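You operate a simulated robot arm through the tools that you are given. There is no shell and no other tool. Be economical: measure what you need, move in short steps, check, and stop when the job is done.

Carry out the task below with a simulated robot arm. There is one attempt and no reset: what you move stays moved.

TASK
Put the yellow sponge and the brown tea bag on the purple plate.
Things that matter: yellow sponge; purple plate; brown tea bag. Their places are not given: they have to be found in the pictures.

It is judged by the outcome, as a careful person would: the job done as asked, and still so three seconds after it is handed in. It fails if anything else is knocked over, pushed out of place, dropped, spilled or broken.

THE ROBOT
A 6-joint arm with a two-finger parallel gripper, fixed in place. Base frame: the origin is at the foot of the arm, x ahead of it, y to its left, z up; the work surface is at about z = 0.9. Lengths are in m, angles in rad, forces in N, time in s.
With the tool pointing down near the work surface it reaches from about 0.24 to 0.64 m from the base axis. Its first joint turns from -1.152 to 1.152 rad. Payload 2.7 kg.
Tool frame: the origin (TCP) lies between the finger pads and is the grasp point; the fingertips stand 0.023 m ahead of it; z points along the fingers, y is the line along which they close. The gripper opens to 0.094 m. The fingers are 0.038 m wide and 0.01 m thick; the gripper's body (0.054 by 0.096 m) begins 0.039 m behind the TCP.
Orientation is that of the tool frame in the base frame, as a unit quaternion [x, y, z, w]. With the fingers straight down and closing along the base's y, the tool's x points along the base's -x, its y along +y and its z along -z.

THE INTERFACE
- The arm moves only by the tool jog_arm. Its argument "motion" is a list of rows, each an object of numbers (a shift or turn left out is 0, a gripper value left out holds the last): "jaw": the gripper command, from -1 (shut) to 1 (fully open), values between in proportion; "x", "y", "z": the shift along the base's x, y, z in m; "rx", "ry", "rz": the turn, a rotation vector about the base's x, y, z in rad. In form: [{"jaw": .., "x": .., "y": .., "z": .., "rx": .., "ry": .., "rz": ..}, ...]. A call has 1 to 12 rows; each row shifts and turns the commanded pose from where the row before left it. A row lasts 0.2 s, in which the tool goes at most 0.05 m and 0.15 rad; a call with a longer step from one row to the next is refused whole, and so is a gripper value outside its range. A pose out of reach is approached as far as the arm can. The call stops where the force on the tool passes 40 N (or 10 N more than at its start, if that is more) or the arm is blocked; 0.2 s more then pass. The fingers move at their own pace (about 0.045 m/s each) and stop on an object; they squeeze with about 35 N. The grip force told is the motor's: it shows also when the fingers shut on nothing. Time passes only in rows, and 0.2 s behind the last, so rows that do not move let the fingers close. It gives the time, the measured TCP pose, the force on the tool (base axes), the opening and the grip force at its end, in the units of the frame above (readings bear some noise), and new pictures: "show" is both (left out), scene, wrist or none.
- Cameras (640 x 400 px; columns grow to the right, rows downward): "scene" is fixed at [0.0823, -0.4309, 1.4092]; the picture's right is [0.64, -0.77, 0.00], its down [-0.38, -0.31, -0.87] and it looks along [0.67, 0.56, -0.49] (base axes); focal length 342 px, centre (320, 200). "wrist" rides on the gripper at [-0.039, 0, -0.044] in the tool frame; the picture's right is [0.00, -1.00, 0.00], its down [0.97, 0.00, -0.24] and it looks along [0.24, 0.00, 0.97] (tool axes); focal length 218 px, centre (320, 200).
- measure_at(camera, pixels): for up to 12 pixels [column, row] of the newest picture of that camera ("zoom" is the newest enlarged one), the place [x, y, z] in the base frame of the surface seen there, good to about 0.002 m, but the place of the scene camera against the robot may be out by one fixed shift of up to 0.018 m in any direction. No time passes.
- enlarge(camera, box): a new picture of the part [left, top, right, bottom] of that camera's present view, enlarged. No time passes.
- close_job(): hands the job in; it is judged then, once.

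Work in short steps. Measure before you move; look again where a grasp or a placing could have gone wrong, and mend it. You have 60 turns and 120 pictures in all, the two below and enlarged ones among them. Open the gripper and draw the arm clear of the work before you hand the job in, unless the task says otherwise; then end with one line.

The tools are called by a JSON object that holds its "name" and its "arguments". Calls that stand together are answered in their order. jog_arm: Moves the arm, as the interface text tells. Its arguments: {"type":"object","properties":{"motion":{"type":"array"},"show":{"type":"string","enum":["both","scene","wrist","none"]}},"required":["motion"]} The other tools are called the same way: measure_at (camera, pixels) gives the place of the surface under pixels of a picture; enlarge (camera, box) takes an enlarged picture of a part of a camera's view; close_job () hands the job in.

At the start:

```text
time: 0.0
position: [0.4733, -0.0231, 1.1481]
orientation: [0.0, 1.0, 0.001, 0.0]
ft_force: [-0.5, -0.3, 0.0]
width: 0.0942
grip_force: 0.0
```

scene: 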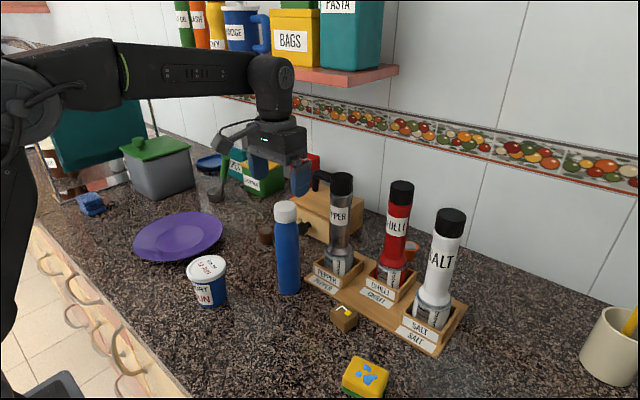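
wrist: 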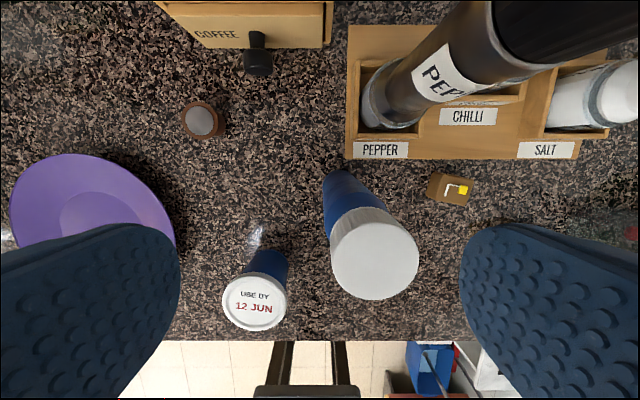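

The yellow sponge is seen near scene (365,377), the brown tea bag near (344,317) and wrist (450,189), and the plate near (178,237). I measure them and enlarge the view.

{"name": "measure_at", "arguments": {"camera": "scene", "pixels": [[368, 372], [350, 362], [385, 372], [343, 390], [344, 312], [333, 310], [356, 316], [344, 330], [178, 237], [135, 250], [222, 225], [288, 208]]}}

{"name": "measure_at", "arguments": {"camera": "wrist", "pixels": [[450, 189], [432, 175], [474, 182], [467, 205], [428, 197], [90, 210], [60, 160], [170, 220], [375, 250], [255, 300], [12, 215], [400, 150]]}}

{"name": "enlarge", "arguments": {"camera": "scene", "box": [260, 260, 480, 398]}}

```text
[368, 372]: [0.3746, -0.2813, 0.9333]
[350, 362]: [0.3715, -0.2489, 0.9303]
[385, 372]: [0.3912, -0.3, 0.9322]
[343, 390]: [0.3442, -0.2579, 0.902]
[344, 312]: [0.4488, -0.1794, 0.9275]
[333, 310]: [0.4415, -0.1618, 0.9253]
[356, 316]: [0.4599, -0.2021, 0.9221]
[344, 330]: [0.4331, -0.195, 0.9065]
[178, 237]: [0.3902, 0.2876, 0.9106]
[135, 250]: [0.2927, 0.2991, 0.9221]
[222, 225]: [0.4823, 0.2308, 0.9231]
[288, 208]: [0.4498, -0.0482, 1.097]
```

```text
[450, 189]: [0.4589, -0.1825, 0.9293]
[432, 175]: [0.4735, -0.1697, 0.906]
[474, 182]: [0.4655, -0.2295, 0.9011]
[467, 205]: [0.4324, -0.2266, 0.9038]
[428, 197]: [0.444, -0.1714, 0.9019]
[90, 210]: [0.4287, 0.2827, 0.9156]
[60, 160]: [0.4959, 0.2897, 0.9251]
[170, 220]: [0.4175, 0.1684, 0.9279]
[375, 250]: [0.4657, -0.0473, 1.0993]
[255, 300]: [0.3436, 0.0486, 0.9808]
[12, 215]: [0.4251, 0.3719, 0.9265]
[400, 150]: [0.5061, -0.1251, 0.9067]
```

```text
2.90 times, centred on (370, 329) of scene
```

zoom: 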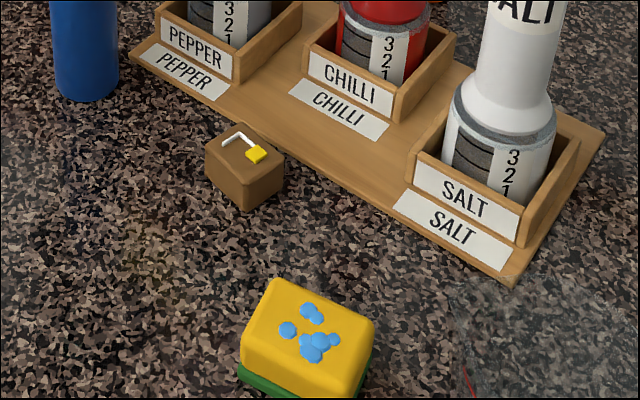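

The wrist camera puts the tea bag near (0.455, -0.195). I move above it at the present height and look again.

{"name": "measure_at", "arguments": {"camera": "scene", "pixels": [[450, 212], [402, 184], [341, 176], [340, 190], [207, 262], [265, 235]]}}

{"name": "jog_arm", "arguments": {"motion": [{"jaw": 1, "x": -0.02, "y": -0.04}, {"y": -0.045}, {"y": -0.045}, {"y": -0.045}, {}]}}

```text
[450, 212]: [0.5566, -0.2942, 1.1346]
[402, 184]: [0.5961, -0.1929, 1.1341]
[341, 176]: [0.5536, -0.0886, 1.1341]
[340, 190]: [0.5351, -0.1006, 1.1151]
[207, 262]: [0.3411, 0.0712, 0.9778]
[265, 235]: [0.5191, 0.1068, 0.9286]
```

```text
time: 1.2
position: [0.4537, -0.1984, 1.1471]
orientation: [0.0, 1.0, 0.001, 0.0]
ft_force: [-0.4, 0.3, -0.6]
width: 0.094
grip_force: 0.1
```

scene: 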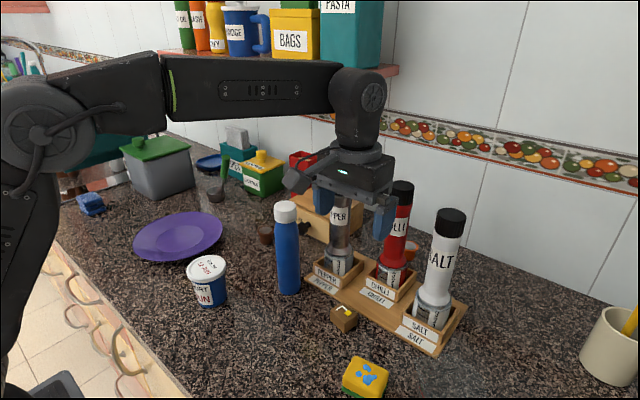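
wrist: 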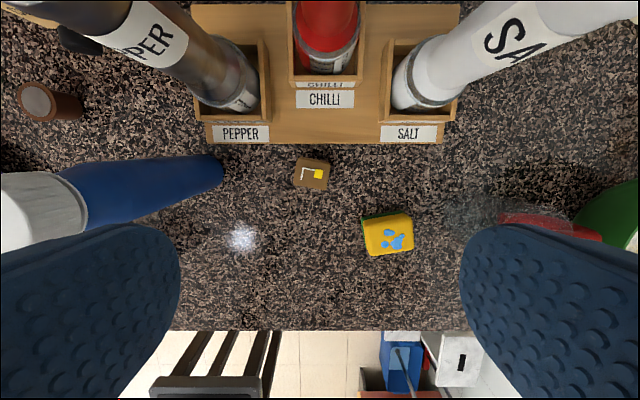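

Both objects are now in the wrist view: the tea bag at (311,173) and the sponge at (388,236). I measure their edges in an enlarged picture.

{"name": "enlarge", "arguments": {"camera": "wrist", "box": [270, 130, 430, 270]}}

{"name": "measure_at", "arguments": {"camera": "wrist", "pixels": [[311, 175], [296, 159], [330, 163], [326, 188], [295, 184], [388, 236], [363, 221], [410, 216], [412, 248], [370, 254], [320, 142], [385, 215]]}}

```text
2.86 times, centred on (350, 200) of wrist
```

zoom: 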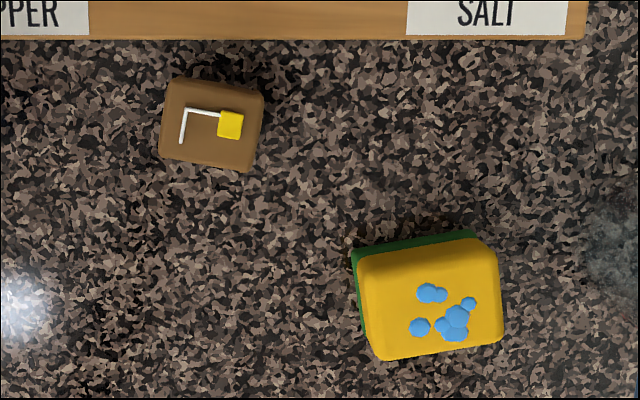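

```text
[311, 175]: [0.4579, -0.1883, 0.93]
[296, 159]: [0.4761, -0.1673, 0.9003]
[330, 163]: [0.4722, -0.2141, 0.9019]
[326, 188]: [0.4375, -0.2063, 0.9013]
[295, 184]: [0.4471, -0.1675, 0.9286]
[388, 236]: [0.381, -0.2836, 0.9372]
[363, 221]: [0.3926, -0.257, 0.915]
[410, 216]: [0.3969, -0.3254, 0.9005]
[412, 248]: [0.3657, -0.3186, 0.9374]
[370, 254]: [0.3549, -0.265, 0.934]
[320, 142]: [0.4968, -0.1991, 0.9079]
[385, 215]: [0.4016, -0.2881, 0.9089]
```

The sponge is centred near (0.381, -0.287), turned about +0.19 rad, with its top at 0.937. I move above it, turn and come part way down.

{"name": "jog_arm", "arguments": {"motion": [{"x": -0.0365, "y": -0.03, "rz": 0.1}, {"x": -0.0365, "y": -0.03, "rz": 0.09}, {"y": -0.0286}, {"z": -0.045}, {"z": -0.045}, {"z": -0.03}, {}], "show": "wrist"}}

```text
time: 2.8
position: [0.3808, -0.2857, 1.0264]
orientation: [-0.096, 0.995, 0.0, 0.0]
ft_force: [0.5, -0.2, 0.2]
width: 0.0941
grip_force: 0.0
```

wrist: 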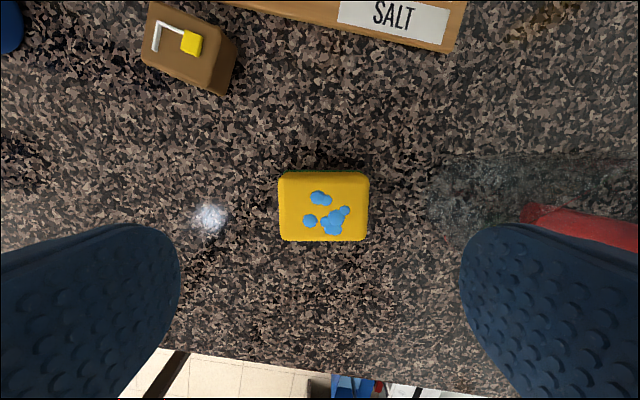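

The sponge is square with the fingers and centred at (324,206). I check its place before the last of the descent.

{"name": "measure_at", "arguments": {"camera": "wrist", "pixels": [[324, 200], [281, 206], [367, 206], [324, 175], [324, 239], [570, 220], [260, 200]]}}

```text
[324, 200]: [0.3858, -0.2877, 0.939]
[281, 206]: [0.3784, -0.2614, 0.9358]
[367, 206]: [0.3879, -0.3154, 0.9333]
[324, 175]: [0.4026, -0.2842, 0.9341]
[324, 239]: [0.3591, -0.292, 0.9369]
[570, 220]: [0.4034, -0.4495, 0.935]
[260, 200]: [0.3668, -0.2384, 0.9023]
```

The centre is (0.381, -0.288), so I go down to z 0.928 and close.

{"name": "jog_arm", "arguments": {"motion": [{"y": -0.002, "z": -0.04}, {"z": -0.035}, {"z": -0.023}, {}, {"jaw": -1}, {}, {}, {}, {}], "show": "wrist"}}

```text
time: 4.8
position: [0.3792, -0.2876, 0.9281]
orientation: [-0.095, 0.995, 0.0, 0.001]
ft_force: [0.3, -0.2, -0.2]
width: 0.0592
grip_force: 35.2
```

wrist: 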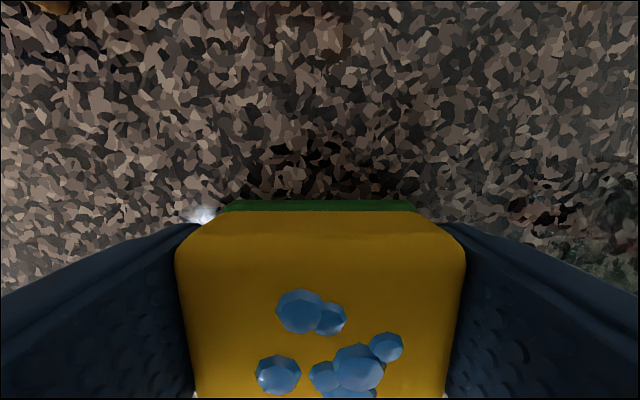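

The sponge is held at a width of 0.059. I lift it to 1.18, clear of the bottle (top at 1.10), and carry it towards the plate.

{"name": "jog_arm", "arguments": {"motion": [{"z": 0.04}, {"z": 0.045}, {"z": 0.045}, {"z": 0.045}, {"z": 0.045}, {"z": 0.032}, {"y": 0.04, "rz": -0.1}, {"y": 0.045, "rz": -0.09}, {"y": 0.045}, {"y": 0.045}, {"y": 0.045}, {"y": 0.045}], "show": "none"}}

{"name": "jog_arm", "arguments": {"motion": [{"y": 0.045}, {"y": 0.045}, {"y": 0.045}, {"y": 0.045}, {"y": 0.045}, {"y": 0.03}, {}]}}

```text
time: 7.4
position: [0.3806, -0.0236, 1.1821]
orientation: [0.001, 1.0, 0.0, 0.0]
ft_force: [0.1, 0.9, -0.2]
width: 0.0001
grip_force: 35.1
```

```text
time: 9.0
position: [0.3794, 0.2308, 1.1801]
orientation: [0.001, 1.0, -0.001, 0.0]
ft_force: [-1.0, -0.1, 0.8]
width: 0.0
grip_force: 35.2
```

scene: 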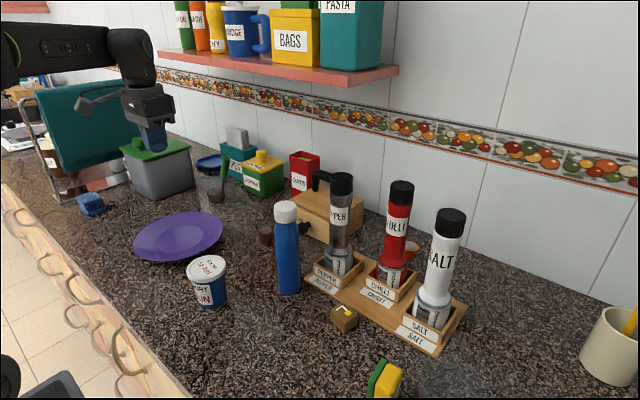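
wrist: 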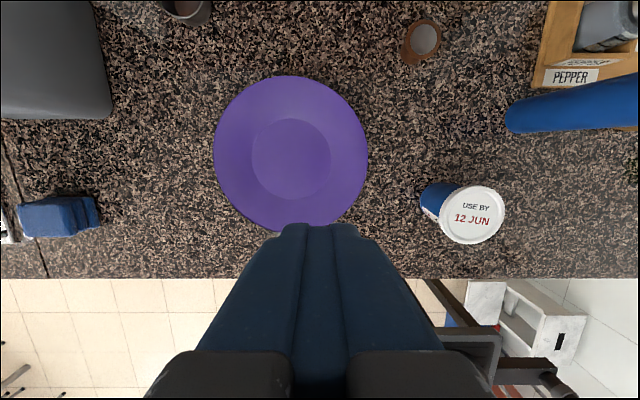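

The fingers shut to 0: the sponge slipped out during the lift and now stands on its side near scene (385,380), close to where it was. Before going back I measure the plate from here, and look at the sponge enlarged.

{"name": "measure_at", "arguments": {"camera": "wrist", "pixels": [[291, 158], [252, 158], [330, 158], [291, 120], [291, 197], [216, 155], [366, 155], [285, 77], [300, 222], [235, 158], [291, 100]]}}

{"name": "enlarge", "arguments": {"camera": "scene", "box": [310, 330, 450, 400]}}

{"name": "measure_at", "arguments": {"camera": "scene", "pixels": [[375, 364], [370, 390], [384, 360], [402, 370], [390, 385], [398, 390]]}}

```text
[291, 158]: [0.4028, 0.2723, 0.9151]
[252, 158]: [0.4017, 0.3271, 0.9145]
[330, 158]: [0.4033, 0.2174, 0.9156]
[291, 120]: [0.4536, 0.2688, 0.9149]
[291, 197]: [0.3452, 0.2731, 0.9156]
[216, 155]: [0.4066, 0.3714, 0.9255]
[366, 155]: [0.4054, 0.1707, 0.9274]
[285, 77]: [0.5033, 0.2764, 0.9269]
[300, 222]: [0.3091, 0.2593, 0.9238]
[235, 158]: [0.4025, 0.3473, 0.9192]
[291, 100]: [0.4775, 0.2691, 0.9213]
```

```text
4.57 times, centred on (380, 365) of scene
```

zoom: 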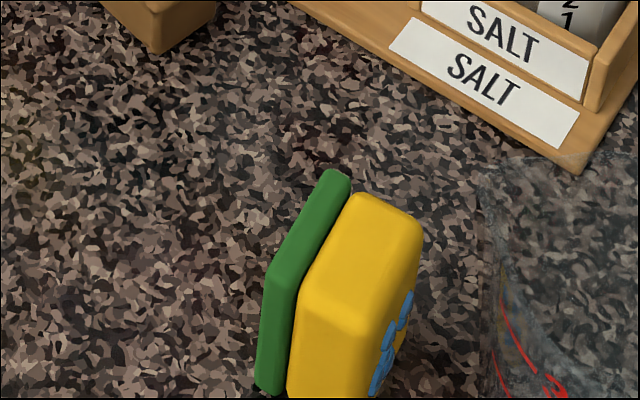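

```text
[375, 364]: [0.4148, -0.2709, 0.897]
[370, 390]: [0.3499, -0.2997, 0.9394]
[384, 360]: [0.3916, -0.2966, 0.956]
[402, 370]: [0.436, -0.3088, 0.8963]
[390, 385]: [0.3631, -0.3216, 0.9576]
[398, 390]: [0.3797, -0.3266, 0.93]
```

The plate's flat part is centred at about (0.404, 0.271), z 0.915, radius about 0.055. I go back above the sponge with the gripper open.

{"name": "jog_arm", "arguments": {"motion": [{"y": -0.04}, {"y": -0.045}, {"y": -0.045}, {"y": -0.045}, {"y": -0.045}, {"y": -0.045}, {"y": -0.045}, {"y": -0.045}, {"y": -0.045}, {"y": -0.045, "jaw": 1}, {"y": -0.045}, {"y": -0.04}], "show": "none"}}

{"name": "jog_arm", "arguments": {"motion": [{"z": -0.04}, {"z": -0.04}, {}]}}

```text
time: 11.6
position: [0.3798, -0.2998, 1.1808]
orientation: [-0.001, 1.0, 0.0, 0.0]
ft_force: [0.2, 0.0, 0.3]
width: 0.0686
grip_force: 0.1
```

```text
time: 12.4
position: [0.3792, -0.2985, 1.1012]
orientation: [0.001, 1.0, 0.0, 0.0]
ft_force: [-0.5, 0.7, -1.2]
width: 0.0942
grip_force: 0.1
```

scene: 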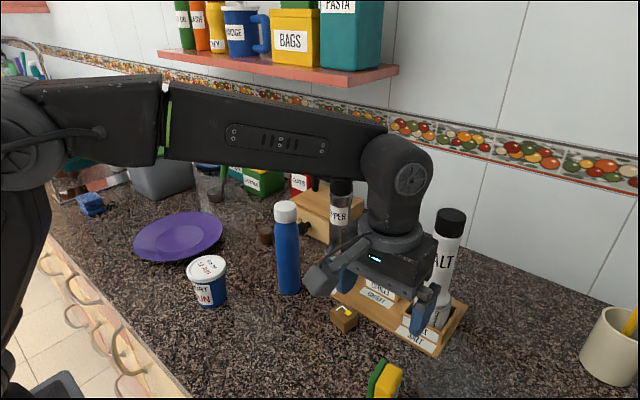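
wrist: 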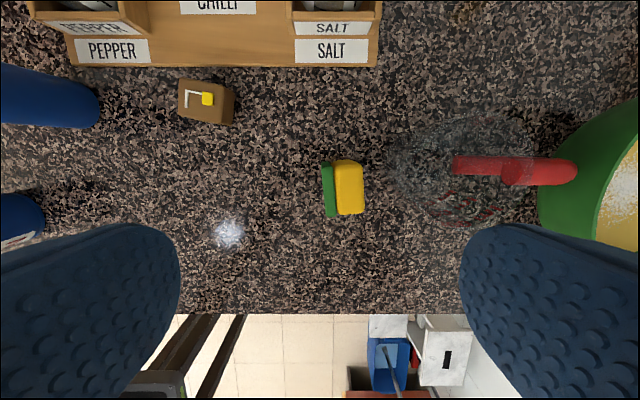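

Beside the sponge, at wrist (460,170), there is something transparent with a red handle. I enlarge it and measure before going down.

{"name": "enlarge", "arguments": {"camera": "wrist", "box": [300, 80, 620, 280]}}

{"name": "measure_at", "arguments": {"camera": "wrist", "pixels": [[349, 180], [327, 190], [349, 162], [363, 185], [350, 213], [324, 165], [326, 215], [415, 170], [395, 170], [470, 165], [560, 172], [460, 215]]}}

```text
2.00 times, centred on (460, 180) of wrist
```

zoom: 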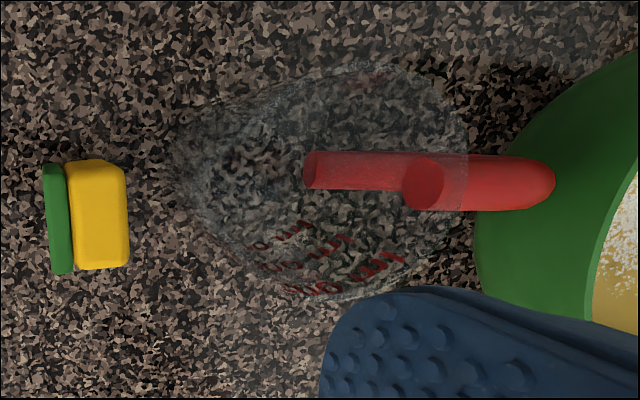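

```text
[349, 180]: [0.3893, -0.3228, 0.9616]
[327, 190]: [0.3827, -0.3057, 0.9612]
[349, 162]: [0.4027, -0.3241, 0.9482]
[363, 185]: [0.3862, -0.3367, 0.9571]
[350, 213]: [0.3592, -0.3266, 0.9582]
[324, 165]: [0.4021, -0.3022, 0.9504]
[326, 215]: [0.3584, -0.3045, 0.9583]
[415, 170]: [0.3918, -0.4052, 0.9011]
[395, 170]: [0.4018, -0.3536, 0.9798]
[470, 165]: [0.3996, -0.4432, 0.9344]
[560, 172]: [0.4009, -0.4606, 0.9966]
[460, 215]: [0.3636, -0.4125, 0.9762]
```

It is a glass measuring jug, its spout close to the sponge. I measure its rim height to keep clear of it.

{"name": "measure_at", "arguments": {"camera": "zoom", "pixels": [[180, 150], [175, 135], [200, 115], [280, 85], [370, 65], [455, 110], [200, 220], [250, 270], [330, 292], [430, 250], [350, 240], [310, 170]]}}

{"name": "enlarge", "arguments": {"camera": "scene", "box": [340, 320, 500, 400]}}

```text
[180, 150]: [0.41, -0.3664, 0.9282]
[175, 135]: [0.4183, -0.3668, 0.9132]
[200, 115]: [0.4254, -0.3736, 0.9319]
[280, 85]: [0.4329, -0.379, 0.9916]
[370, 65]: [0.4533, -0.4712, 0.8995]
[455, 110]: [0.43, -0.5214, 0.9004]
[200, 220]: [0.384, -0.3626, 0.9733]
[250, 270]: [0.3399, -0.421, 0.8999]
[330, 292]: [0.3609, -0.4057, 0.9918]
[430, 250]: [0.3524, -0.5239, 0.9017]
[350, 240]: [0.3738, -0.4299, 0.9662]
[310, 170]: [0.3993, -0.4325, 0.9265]
```

```text
4.00 times, centred on (420, 360) of scene
```

zoom: 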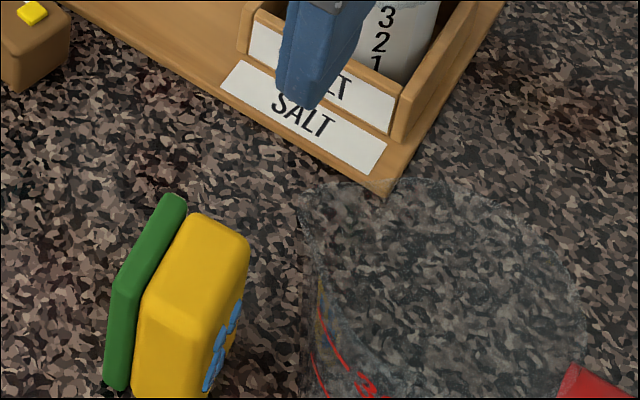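

The jug's wall is near y -0.355 and its rim at about 0.99. I will close along x instead, camera side away from the jug, so the narrow side of the gripper faces it: turn about +1.656 rad here first.

{"name": "jog_arm", "arguments": {"motion": [{"rz": 0.138}, {"rz": 0.138}, {"rz": 0.138}, {"rz": 0.138}, {"rz": 0.138}, {"rz": 0.138}, {"rz": 0.138}, {"rz": 0.138}, {"rz": 0.138}, {"rz": 0.138}, {"rz": 0.138}, {"rz": 0.138, "y": -0.0145, "x": 0.002}], "show": "both"}}

```text
time: 15.0
position: [0.3815, -0.3133, 1.1009]
orientation: [0.738, -0.675, 0.0, 0.0]
ft_force: [-0.5, 0.5, 0.6]
width: 0.094
grip_force: 0.0
```

scene: 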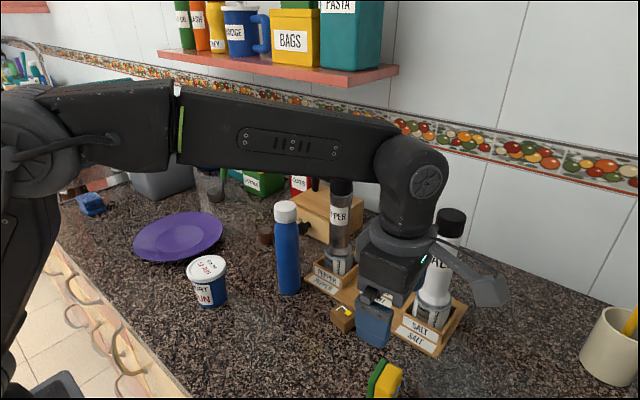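
wrist: 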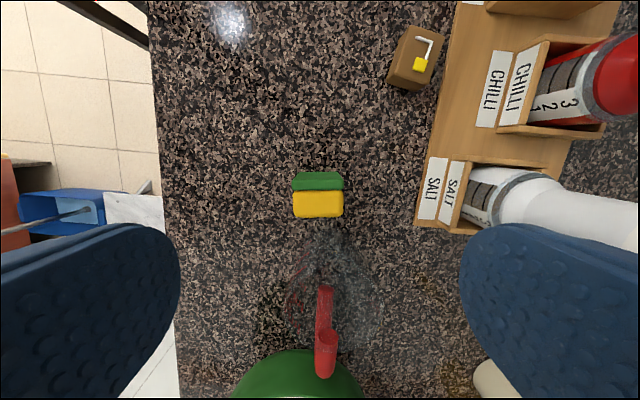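

Part of the gripper (the paddle at scene (490,290)) now sticks out towards the jug side. I measure how low and how far it reaches, and recheck the sponge.

{"name": "measure_at", "arguments": {"camera": "scene", "pixels": [[490, 290], [505, 300], [478, 302], [485, 280], [450, 255], [375, 335], [420, 285]]}}

{"name": "measure_at", "arguments": {"camera": "wrist", "pixels": [[318, 180], [318, 205], [295, 205], [341, 205], [294, 183], [342, 180], [318, 174], [318, 214]]}}

```text
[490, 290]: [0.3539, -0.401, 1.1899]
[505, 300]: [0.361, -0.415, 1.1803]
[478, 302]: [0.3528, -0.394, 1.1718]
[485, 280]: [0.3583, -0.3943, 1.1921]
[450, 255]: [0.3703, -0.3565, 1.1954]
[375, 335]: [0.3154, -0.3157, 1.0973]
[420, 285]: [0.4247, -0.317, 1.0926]
```

```text
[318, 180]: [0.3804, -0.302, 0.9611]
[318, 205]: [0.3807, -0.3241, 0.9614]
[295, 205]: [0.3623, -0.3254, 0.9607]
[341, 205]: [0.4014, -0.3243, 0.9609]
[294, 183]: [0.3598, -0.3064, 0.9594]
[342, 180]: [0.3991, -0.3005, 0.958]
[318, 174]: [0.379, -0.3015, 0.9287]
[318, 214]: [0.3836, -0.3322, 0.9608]
```

The paddle's underside is about 0.065 above the TCP, so at TCP z 0.948 it stays about 2 cm above the jug's rim. I go down in two stages.

{"name": "jog_arm", "arguments": {"motion": [{"z": -0.04}, {"z": -0.04}, {"z": -0.03}, {}], "show": "both"}}

```text
time: 16.0
position: [0.3811, -0.3149, 0.9904]
orientation: [0.736, -0.677, 0.0, 0.0]
ft_force: [0.5, 0.2, -0.5]
width: 0.0941
grip_force: 0.0
```

scene: 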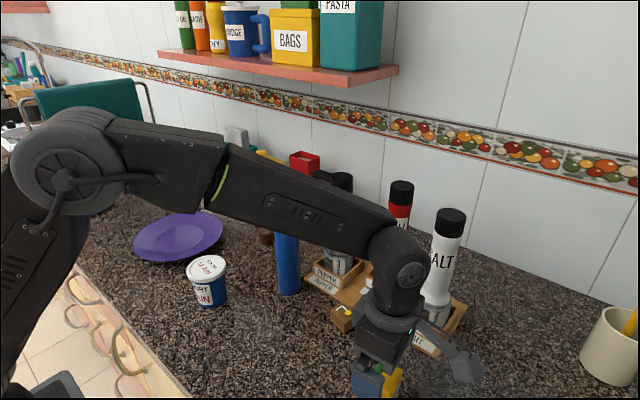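
wrist: 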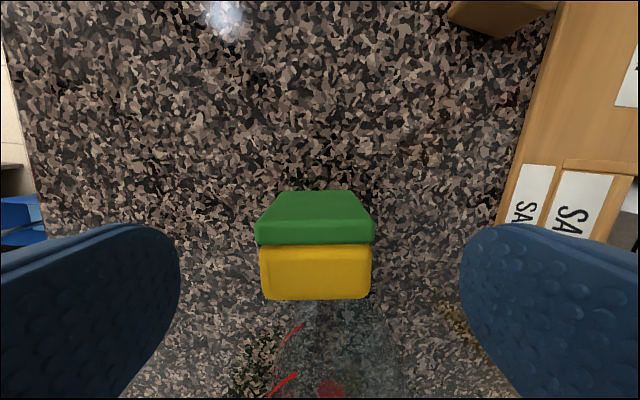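

The sponge sits centred between the fingers. I go down the last 0.043 and close.

{"name": "jog_arm", "arguments": {"motion": [{"z": -0.022}, {"z": -0.021}, {}, {"jaw": -1}, {}, {}, {}, {}, {}], "show": "wrist"}}

```text
time: 18.0
position: [0.3809, -0.3133, 0.9497]
orientation: [0.737, -0.676, 0.0, 0.0]
ft_force: [0.1, -0.3, -0.6]
width: 0.0449
grip_force: 35.2
```

wrist: 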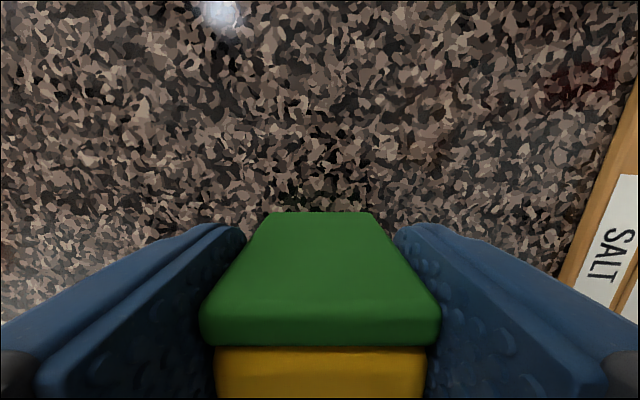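

Held at 0.045, mostly on the slightly wider green layer. I lift slowly and check the width.

{"name": "jog_arm", "arguments": {"motion": [{"z": 0.005}, {"z": 0.005}, {"z": 0.01}, {"z": 0.01}, {"z": 0.01}, {}], "show": "both"}}

```text
time: 19.4
position: [0.3822, -0.3135, 0.9886]
orientation: [0.737, -0.676, 0.0, 0.001]
ft_force: [1.1, -0.1, 0.0]
width: 0.045
grip_force: 35.5
```

scene: 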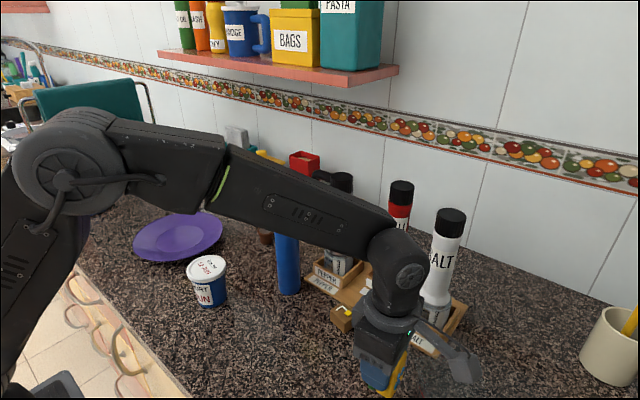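
wrist: 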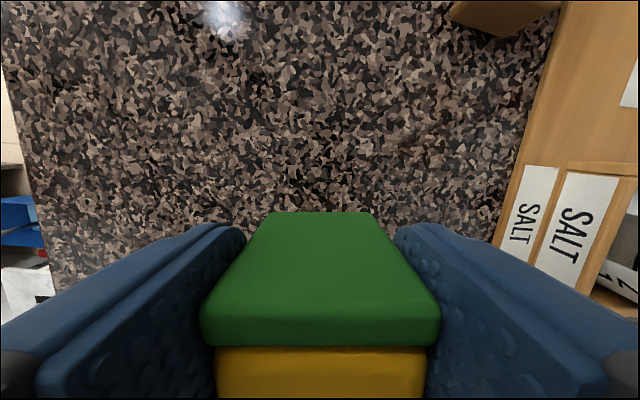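

It holds. I lift on to 1.20 at moderate speed.

{"name": "jog_arm", "arguments": {"motion": [{"z": 0.015}, {"z": 0.02}, {"z": 0.02}, {"z": 0.02}, {"z": 0.02}, {"z": 0.02}, {"z": 0.02}, {"z": 0.02}, {"z": 0.02}, {"z": 0.02}, {"z": 0.015}, {}], "show": "wrist"}}

```text
time: 22.0
position: [0.3818, -0.3122, 1.1986]
orientation: [0.736, -0.677, 0.0, -0.001]
ft_force: [0.4, 0.2, 0.3]
width: 0.045
grip_force: 34.7
```

wrist: 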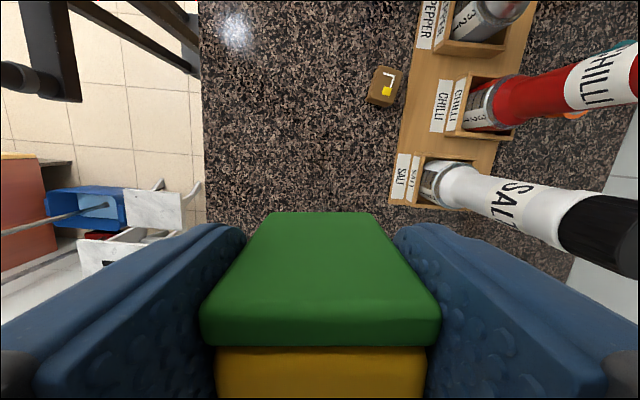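

The grip is steady. I carry it over to the plate at this height.

{"name": "jog_arm", "arguments": {"motion": [{"y": 0.02}, {"y": 0.035}, {"y": 0.04}, {"y": 0.04}, {"y": 0.04}, {"y": 0.04}, {"y": 0.04}, {"y": 0.04}, {"y": 0.04}, {"y": 0.04}, {"y": 0.035}, {"y": 0.03}], "show": "none"}}

{"name": "jog_arm", "arguments": {"motion": [{"y": 0.035, "x": 0.005}, {"y": 0.035, "x": 0.005}, {"y": 0.035, "x": 0.005}, {"y": 0.035, "x": 0.005}, {"y": 0.03, "x": 0.002}, {"y": 0.008}, {}]}}

```text
time: 24.6
position: [0.3825, 0.1257, 1.1978]
orientation: [0.737, -0.676, 0.0, 0.0]
ft_force: [0.2, 0.1, -0.2]
width: 0.0451
grip_force: 34.8
```

```text
time: 26.2
position: [0.402, 0.3061, 1.1989]
orientation: [0.736, -0.677, 0.0, 0.0]
ft_force: [0.4, -0.3, -0.2]
width: 0.0449
grip_force: 35.2
```

scene: 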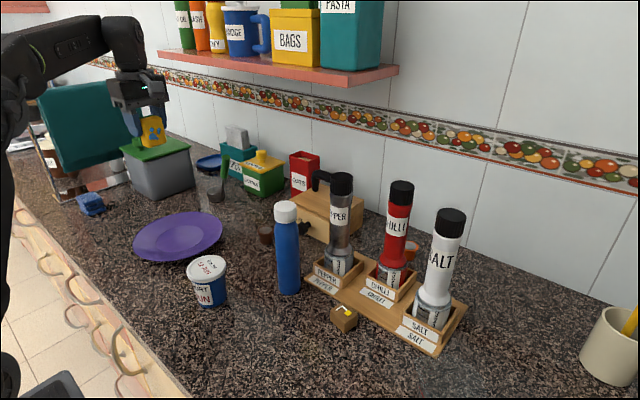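
wrist: 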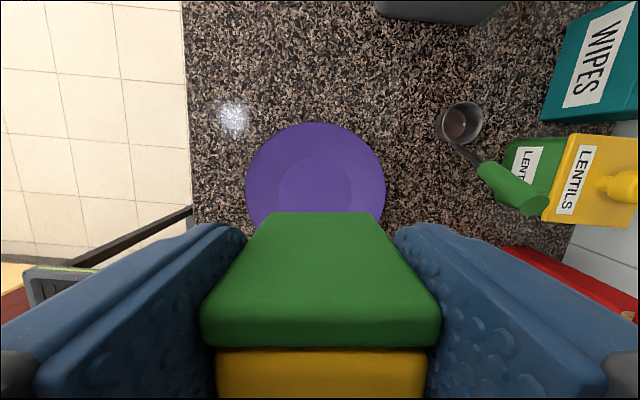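

The sponge's underside is about 0.049 below the TCP, so it touches the plate (0.915) at TCP z about 0.964. I descend to 0.975 first.

{"name": "jog_arm", "arguments": {"motion": [{"z": -0.02}, {"z": -0.03}, {"z": -0.03}, {"z": -0.03}, {"z": -0.03}, {"z": -0.03}, {"z": -0.025}, {"z": -0.02}, {"z": -0.009}, {}]}}

```text
time: 28.4
position: [0.4032, 0.3056, 0.9751]
orientation: [0.737, -0.676, 0.001, 0.0]
ft_force: [0.3, 0.0, -0.1]
width: 0.0449
grip_force: 34.4
```

scene: 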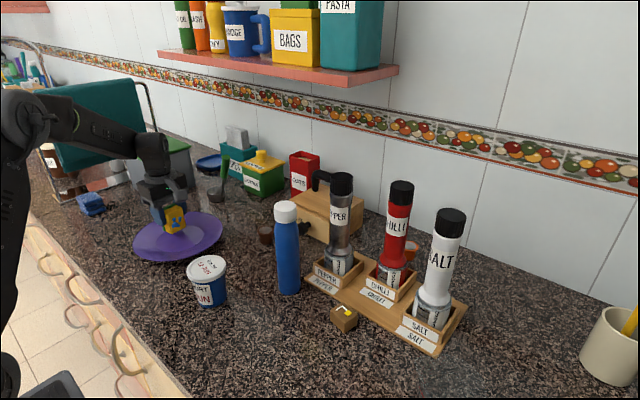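
wrist: 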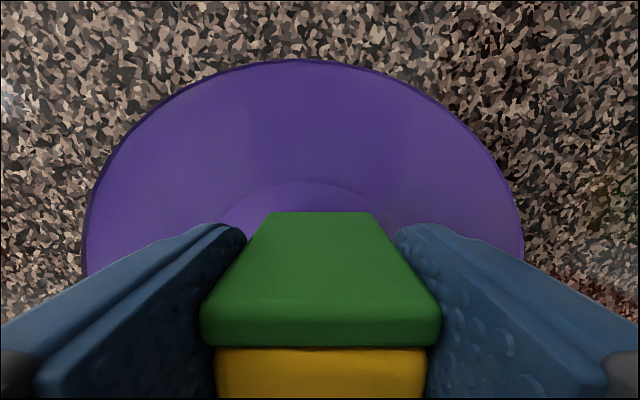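

The sponge is inside the plate's flat part. I lower it in small steps until it touches.

{"name": "jog_arm", "arguments": {"motion": [{"z": -0.004}, {"z": -0.003}, {"z": -0.002}, {"z": -0.002}, {}], "show": "none"}}

```text
time: 29.6
position: [0.4036, 0.3049, 0.9628]
orientation: [0.737, -0.676, 0.0, 0.0]
ft_force: [0.7, -0.1, -0.3]
width: 0.0449
grip_force: 35.0
```

No contact force yet, so I lower a little more.

{"name": "jog_arm", "arguments": {"motion": [{"z": -0.0015}, {"z": -0.0015}, {}], "show": "none"}}

```text
time: 30.4
position: [0.4036, 0.3061, 0.9608]
orientation: [0.736, -0.677, -0.001, -0.001]
ft_force: [-4.3, -1.7, 16.4]
width: 0.0451
grip_force: 35.3
```

Contact shows 16 N. I ease off 1 mm and open partly to about 0.07.

{"name": "jog_arm", "arguments": {"motion": [{"z": 0.001}, {"jaw": 0.0}, {"jaw": 0.5}, {}, {}], "show": "wrist"}}

```text
time: 31.6
position: [0.4034, 0.3046, 0.962]
orientation: [0.737, -0.676, 0.0, 0.0]
ft_force: [0.4, -0.5, 0.0]
width: 0.0706
grip_force: 0.1
```

wrist: 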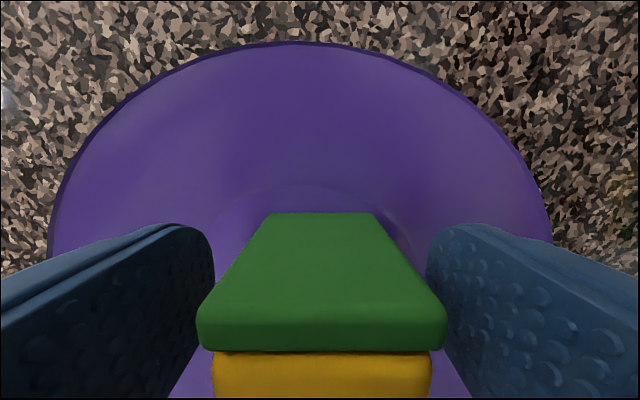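

The sponge stands on the plate, released. I rise straight up, look, and move back towards the tea bag.

{"name": "jog_arm", "arguments": {"motion": [{"z": 0.02}, {"z": 0.03}, {"z": 0.04}, {"z": 0.045}, {"z": 0.045}, {"z": 0.045}, {"y": -0.04}, {"y": -0.045}, {"y": -0.04}]}}

```text
time: 33.6
position: [0.4033, 0.1799, 1.1859]
orientation: [0.737, -0.676, 0.0, 0.0]
ft_force: [1.1, -0.6, -0.6]
width: 0.0707
grip_force: 0.0
```

scene: 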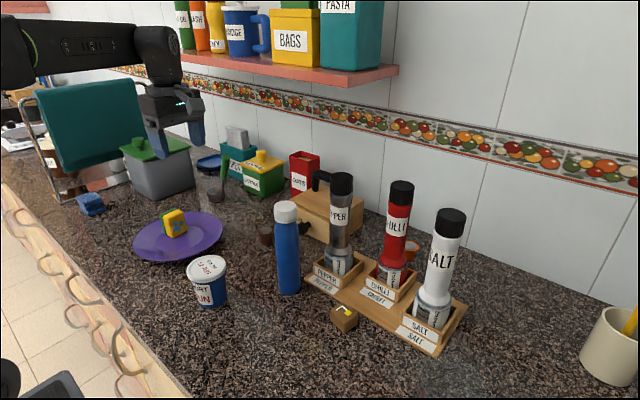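
wrist: 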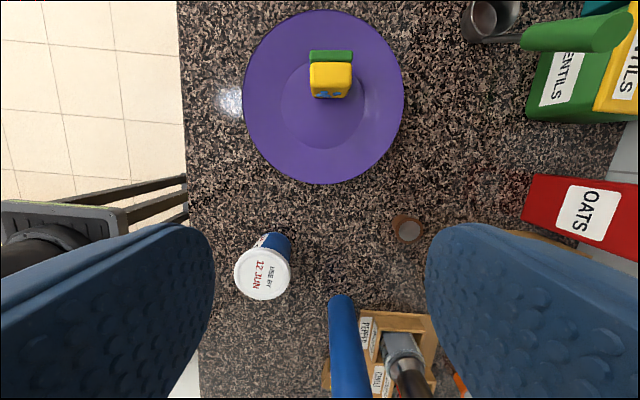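

The sponge stands steady on the far part of the plate. I go back over the tea bag, turning the tool to match it (net turn -0.16 rad).

{"name": "jog_arm", "arguments": {"motion": [{"y": -0.03, "rz": -0.14}, {"y": -0.03, "rz": -0.14}, {"y": -0.03, "rz": -0.14}, {"y": -0.03, "rz": -0.14}, {"y": -0.03, "rz": -0.14}, {"y": -0.03, "rz": -0.14}, {"y": -0.03, "rz": -0.14}, {"y": -0.03, "rz": -0.14}, {"y": -0.03, "rz": -0.14}, {"y": -0.03, "rz": -0.14}, {"y": -0.03, "rz": -0.14}, {"y": -0.03, "rz": -0.14}], "show": "none"}}

{"name": "jog_arm", "arguments": {"motion": [{"y": -0.01, "x": 0.0265, "rz": -0.136, "jaw": 0.8}, {"x": 0.0265}, {"z": -0.04}, {"z": -0.04}, {}]}}

```text
time: 36.2
position: [0.4034, -0.1812, 1.1868]
orientation: [0.014, 1.0, 0.0, 0.0]
ft_force: [-0.5, -0.5, -0.5]
width: 0.0707
grip_force: 0.1
```

```text
time: 37.4
position: [0.4582, -0.1894, 1.1059]
orientation: [0.079, 0.997, 0.0, 0.001]
ft_force: [0.2, -0.6, 0.6]
width: 0.0843
grip_force: 0.2
```

scene: 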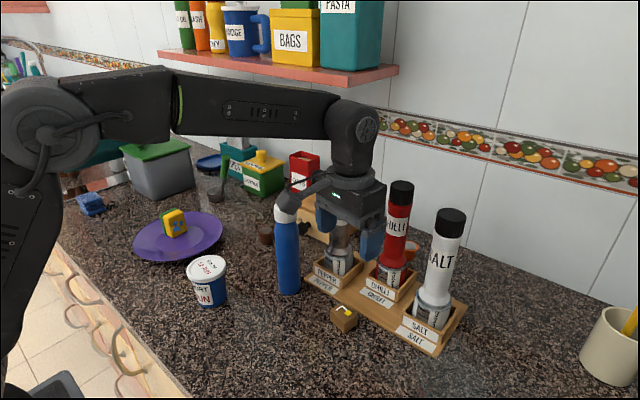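
wrist: 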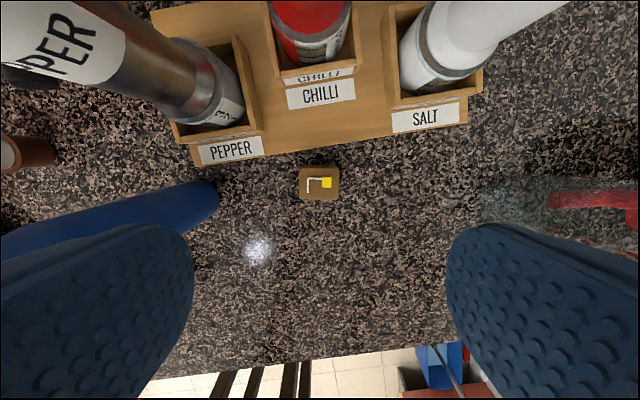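

The tea bag is square with the fingers at wrist (320,184). I measure its edges.

{"name": "measure_at", "arguments": {"camera": "wrist", "pixels": [[320, 188], [301, 185], [338, 185], [320, 169], [320, 197], [320, 155], [310, 193]]}}

```text
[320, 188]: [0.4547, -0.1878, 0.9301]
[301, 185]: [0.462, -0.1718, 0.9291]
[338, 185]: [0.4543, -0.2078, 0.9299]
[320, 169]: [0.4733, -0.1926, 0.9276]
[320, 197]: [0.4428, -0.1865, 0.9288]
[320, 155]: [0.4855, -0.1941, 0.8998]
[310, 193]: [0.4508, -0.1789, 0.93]
```

The bag's centre is (0.458, -0.190) with its top at 0.930. I check the rack fronts' heights before lowering the gripper next to them.

{"name": "measure_at", "arguments": {"camera": "wrist", "pixels": [[320, 72], [320, 80], [320, 108], [265, 135], [390, 108], [228, 125]]}}

{"name": "jog_arm", "arguments": {"motion": [{"z": -0.04}, {"z": -0.04}, {"z": -0.03}, {}]}}

```text
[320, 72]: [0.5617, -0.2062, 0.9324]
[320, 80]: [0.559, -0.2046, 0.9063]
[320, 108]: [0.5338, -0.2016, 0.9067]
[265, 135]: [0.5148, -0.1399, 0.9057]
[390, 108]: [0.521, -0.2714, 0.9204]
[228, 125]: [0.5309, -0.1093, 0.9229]
```

```text
time: 38.4
position: [0.4558, -0.189, 0.9953]
orientation: [0.079, 0.997, 0.0, 0.0]
ft_force: [-0.2, 0.1, -0.6]
width: 0.0845
grip_force: 0.1
```

scene: 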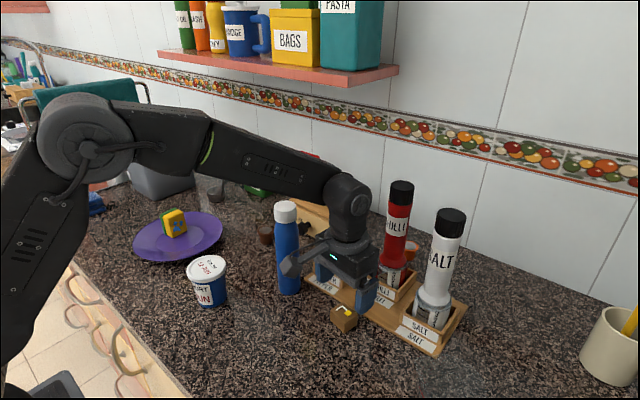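
wrist: 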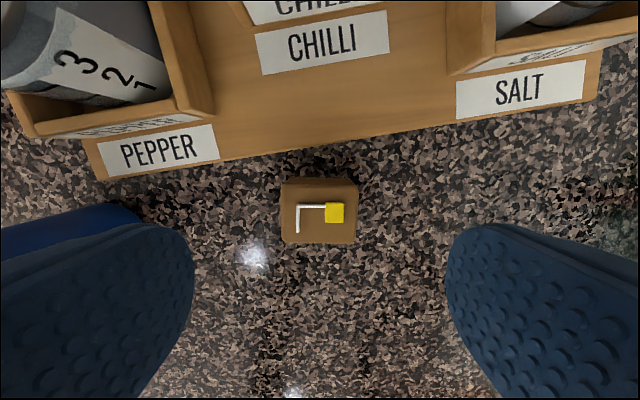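

All clear around the bag. I go down to 0.926 and close.

{"name": "jog_arm", "arguments": {"motion": [{"z": -0.035}, {"z": -0.025}, {"z": -0.009}, {}, {"jaw": -1}, {}, {}, {}, {}, {}], "show": "wrist"}}

```text
time: 40.6
position: [0.456, -0.1909, 0.9261]
orientation: [0.079, 0.997, 0.0, 0.0]
ft_force: [-0.3, 0.1, 0.5]
width: 0.0428
grip_force: 35.1
```

wrist: 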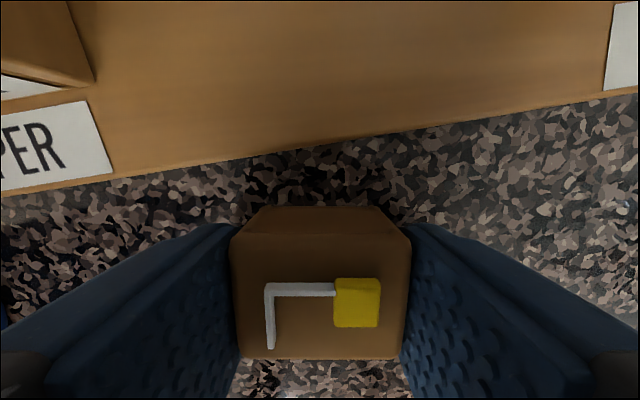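

The bag is held at 0.043. I lift slowly and check.

{"name": "jog_arm", "arguments": {"motion": [{"z": 0.005}, {"z": 0.005}, {"z": 0.01}, {"z": 0.015}, {"z": 0.02}, {"z": 0.02}, {}], "show": "wrist"}}

```text
time: 42.2
position: [0.4574, -0.1892, 1.0022]
orientation: [0.079, 0.997, 0.001, 0.001]
ft_force: [0.6, -0.1, 0.0]
width: 0.0427
grip_force: 35.3
```

wrist: 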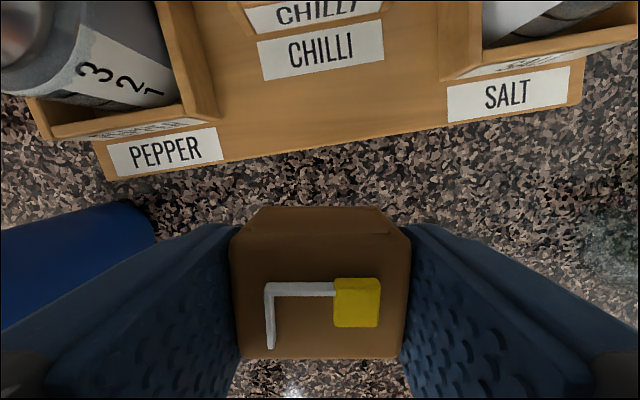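

The grip is steady. I lift to 1.19, clear of the bottle and the shakers.

{"name": "jog_arm", "arguments": {"motion": [{"z": 0.02}, {"z": 0.03}, {"z": 0.03}, {"z": 0.03}, {"z": 0.03}, {"z": 0.03}, {"z": 0.018}, {"x": -0.02}, {"x": -0.02, "y": 0.015}, {"x": -0.013, "y": 0.025}], "show": "none"}}

{"name": "jog_arm", "arguments": {"motion": [{"y": 0.032, "rz": -0.12}, {"y": 0.032, "rz": -0.12}, {"y": 0.032, "rz": -0.12}, {"y": 0.032, "rz": -0.12}, {"y": 0.032, "rz": -0.12}, {"y": 0.032, "rz": -0.12}, {"y": 0.032, "rz": -0.12}, {"y": 0.032, "rz": -0.12}, {"y": 0.032, "rz": -0.12}, {"y": 0.032, "rz": -0.12}, {"y": 0.032, "rz": -0.12}, {"y": 0.032, "rz": -0.09}]}}

```text
time: 44.4
position: [0.4044, -0.1493, 1.1905]
orientation: [0.079, 0.997, 0.0, 0.0]
ft_force: [-0.1, 0.1, 0.0]
width: 0.0431
grip_force: 35.1
```

```text
time: 47.0
position: [0.4039, 0.2333, 1.1896]
orientation: [0.708, 0.707, 0.0, 0.0]
ft_force: [0.8, 0.7, 0.1]
width: 0.0427
grip_force: 34.7
```

scene: 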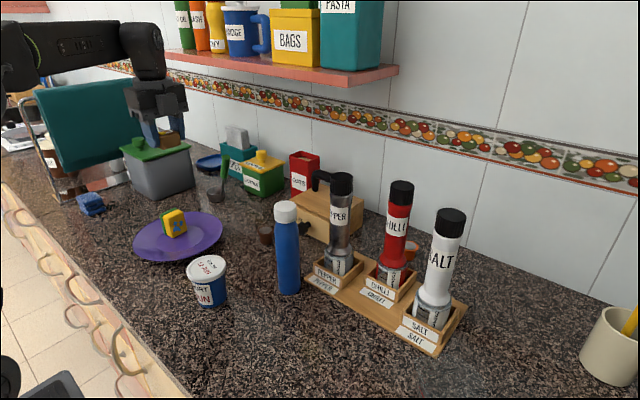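
wrist: 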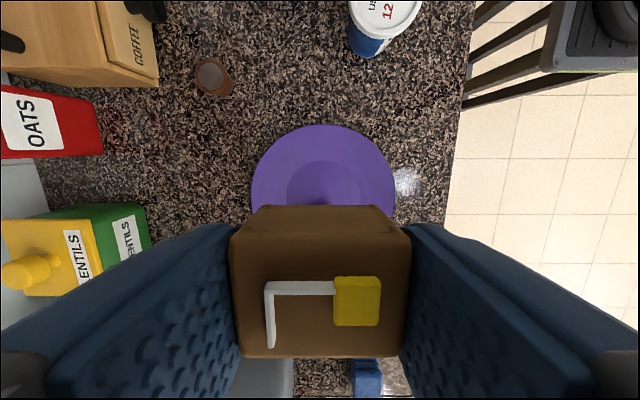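

The bag is over the near part of the plate, beside where the sponge stands. I shift 3 mm towards the middle and lower to just above the plate.

{"name": "jog_arm", "arguments": {"motion": [{"z": -0.02, "y": 0.003}, {"z": -0.03}, {"z": -0.035}, {"z": -0.035}, {"z": -0.035}, {"z": -0.03}, {"z": -0.025}, {"z": -0.02}, {"z": -0.01}, {}]}}

```text
time: 49.2
position: [0.4047, 0.2367, 0.9499]
orientation: [0.707, 0.707, -0.001, 0.0]
ft_force: [0.2, 0.5, -0.7]
width: 0.0431
grip_force: 34.8
```

scene: 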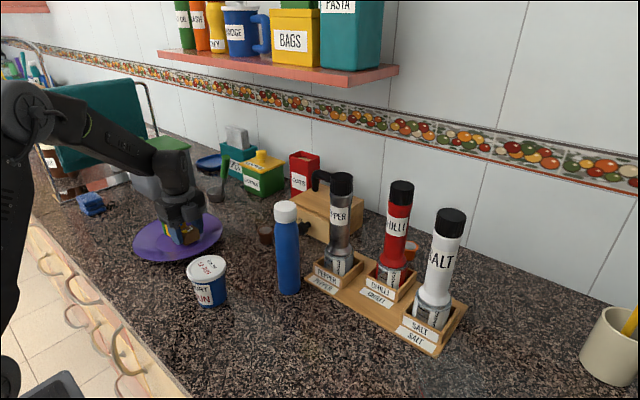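
wrist: 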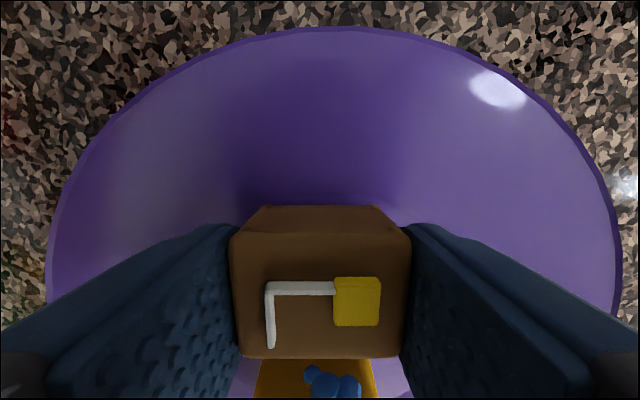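

The bag is in front of the standing sponge with a gap between them. I lower gently until it touches.

{"name": "jog_arm", "arguments": {"motion": [{"z": -0.004}, {"z": -0.003}, {"z": -0.002}, {}], "show": "none"}}

```text
time: 50.2
position: [0.4032, 0.2361, 0.9406]
orientation: [0.706, 0.708, 0.0, 0.0]
ft_force: [-0.3, 0.1, -0.6]
width: 0.0427
grip_force: 34.8
```

{"name": "jog_arm", "arguments": {"motion": [{"z": -0.001}, {"z": -0.001}, {}], "show": "none"}}

```text
time: 51.0
position: [0.4039, 0.2365, 0.9404]
orientation: [0.706, 0.708, 0.002, 0.0]
ft_force: [-6.3, -3.5, 21.8]
width: 0.0431
grip_force: 35.1
```

The bag is in contact (22 N). I ease up 1 mm, open a little, and rise.

{"name": "jog_arm", "arguments": {"motion": [{"z": 0.001}, {"jaw": 0.05}, {"jaw": 0.2}, {}, {"z": 0.01}, {"z": 0.02}, {"z": 0.03}, {"z": 0.04}, {"z": 0.045}, {"z": 0.045}, {"z": 0.04}, {}]}}

```text
time: 53.6
position: [0.4031, 0.2371, 1.171]
orientation: [0.706, 0.708, 0.0, 0.0]
ft_force: [0.3, 0.2, -0.2]
width: 0.0563
grip_force: 0.1
```

scene: 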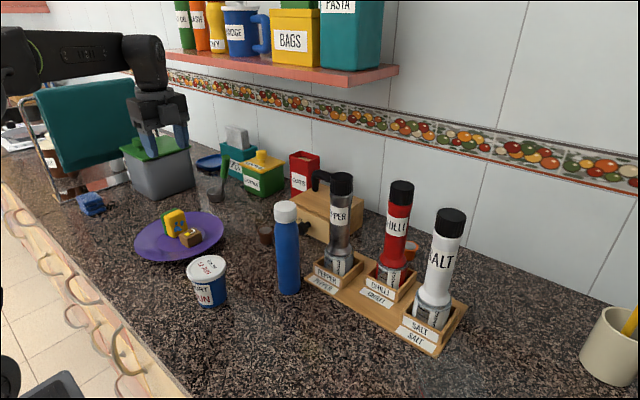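
wrist: 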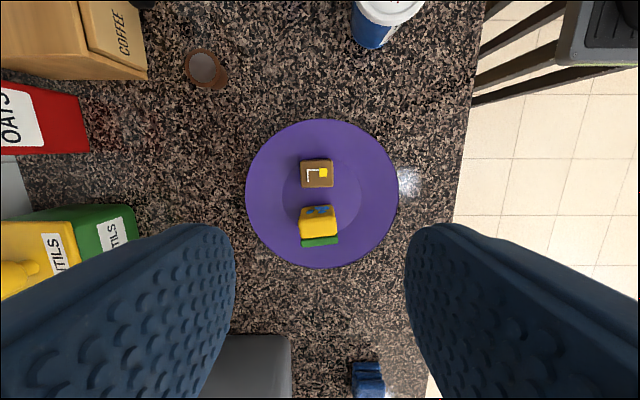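

Both are on the plate, upright and apart. I draw the arm clear with the gripper fully open and take a last look.

{"name": "jog_arm", "arguments": {"motion": [{"z": 0.03, "jaw": 1}, {"y": -0.045}, {"y": -0.045}, {"y": -0.045}, {}, {}, {}]}}

```text
time: 55.2
position: [0.4047, 0.1006, 1.2005]
orientation: [0.707, 0.708, 0.0, 0.0]
ft_force: [0.7, -0.2, 0.5]
width: 0.094
grip_force: 0.1
```

scene: 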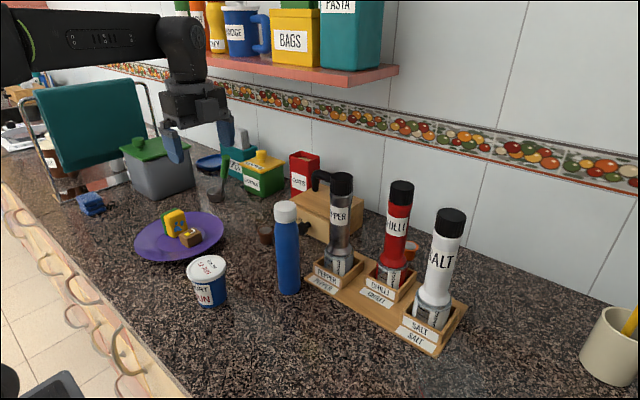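
wrist: 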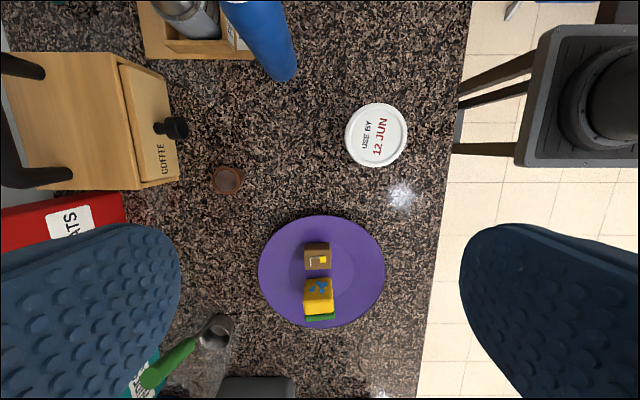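

The sponge and the tea bag rest on the plate, the other things are where they were, and the arm is clear. I hand the job in.

{"name": "close_job", "arguments": {}}

```text
The job is handed in.
```

The yellow sponge and the brown tea bag are both on the purple plate; the sponge slipped from the gripper once near where it first lay, was picked up again and now stands on its end, and nothing else appears moved in the pictures.
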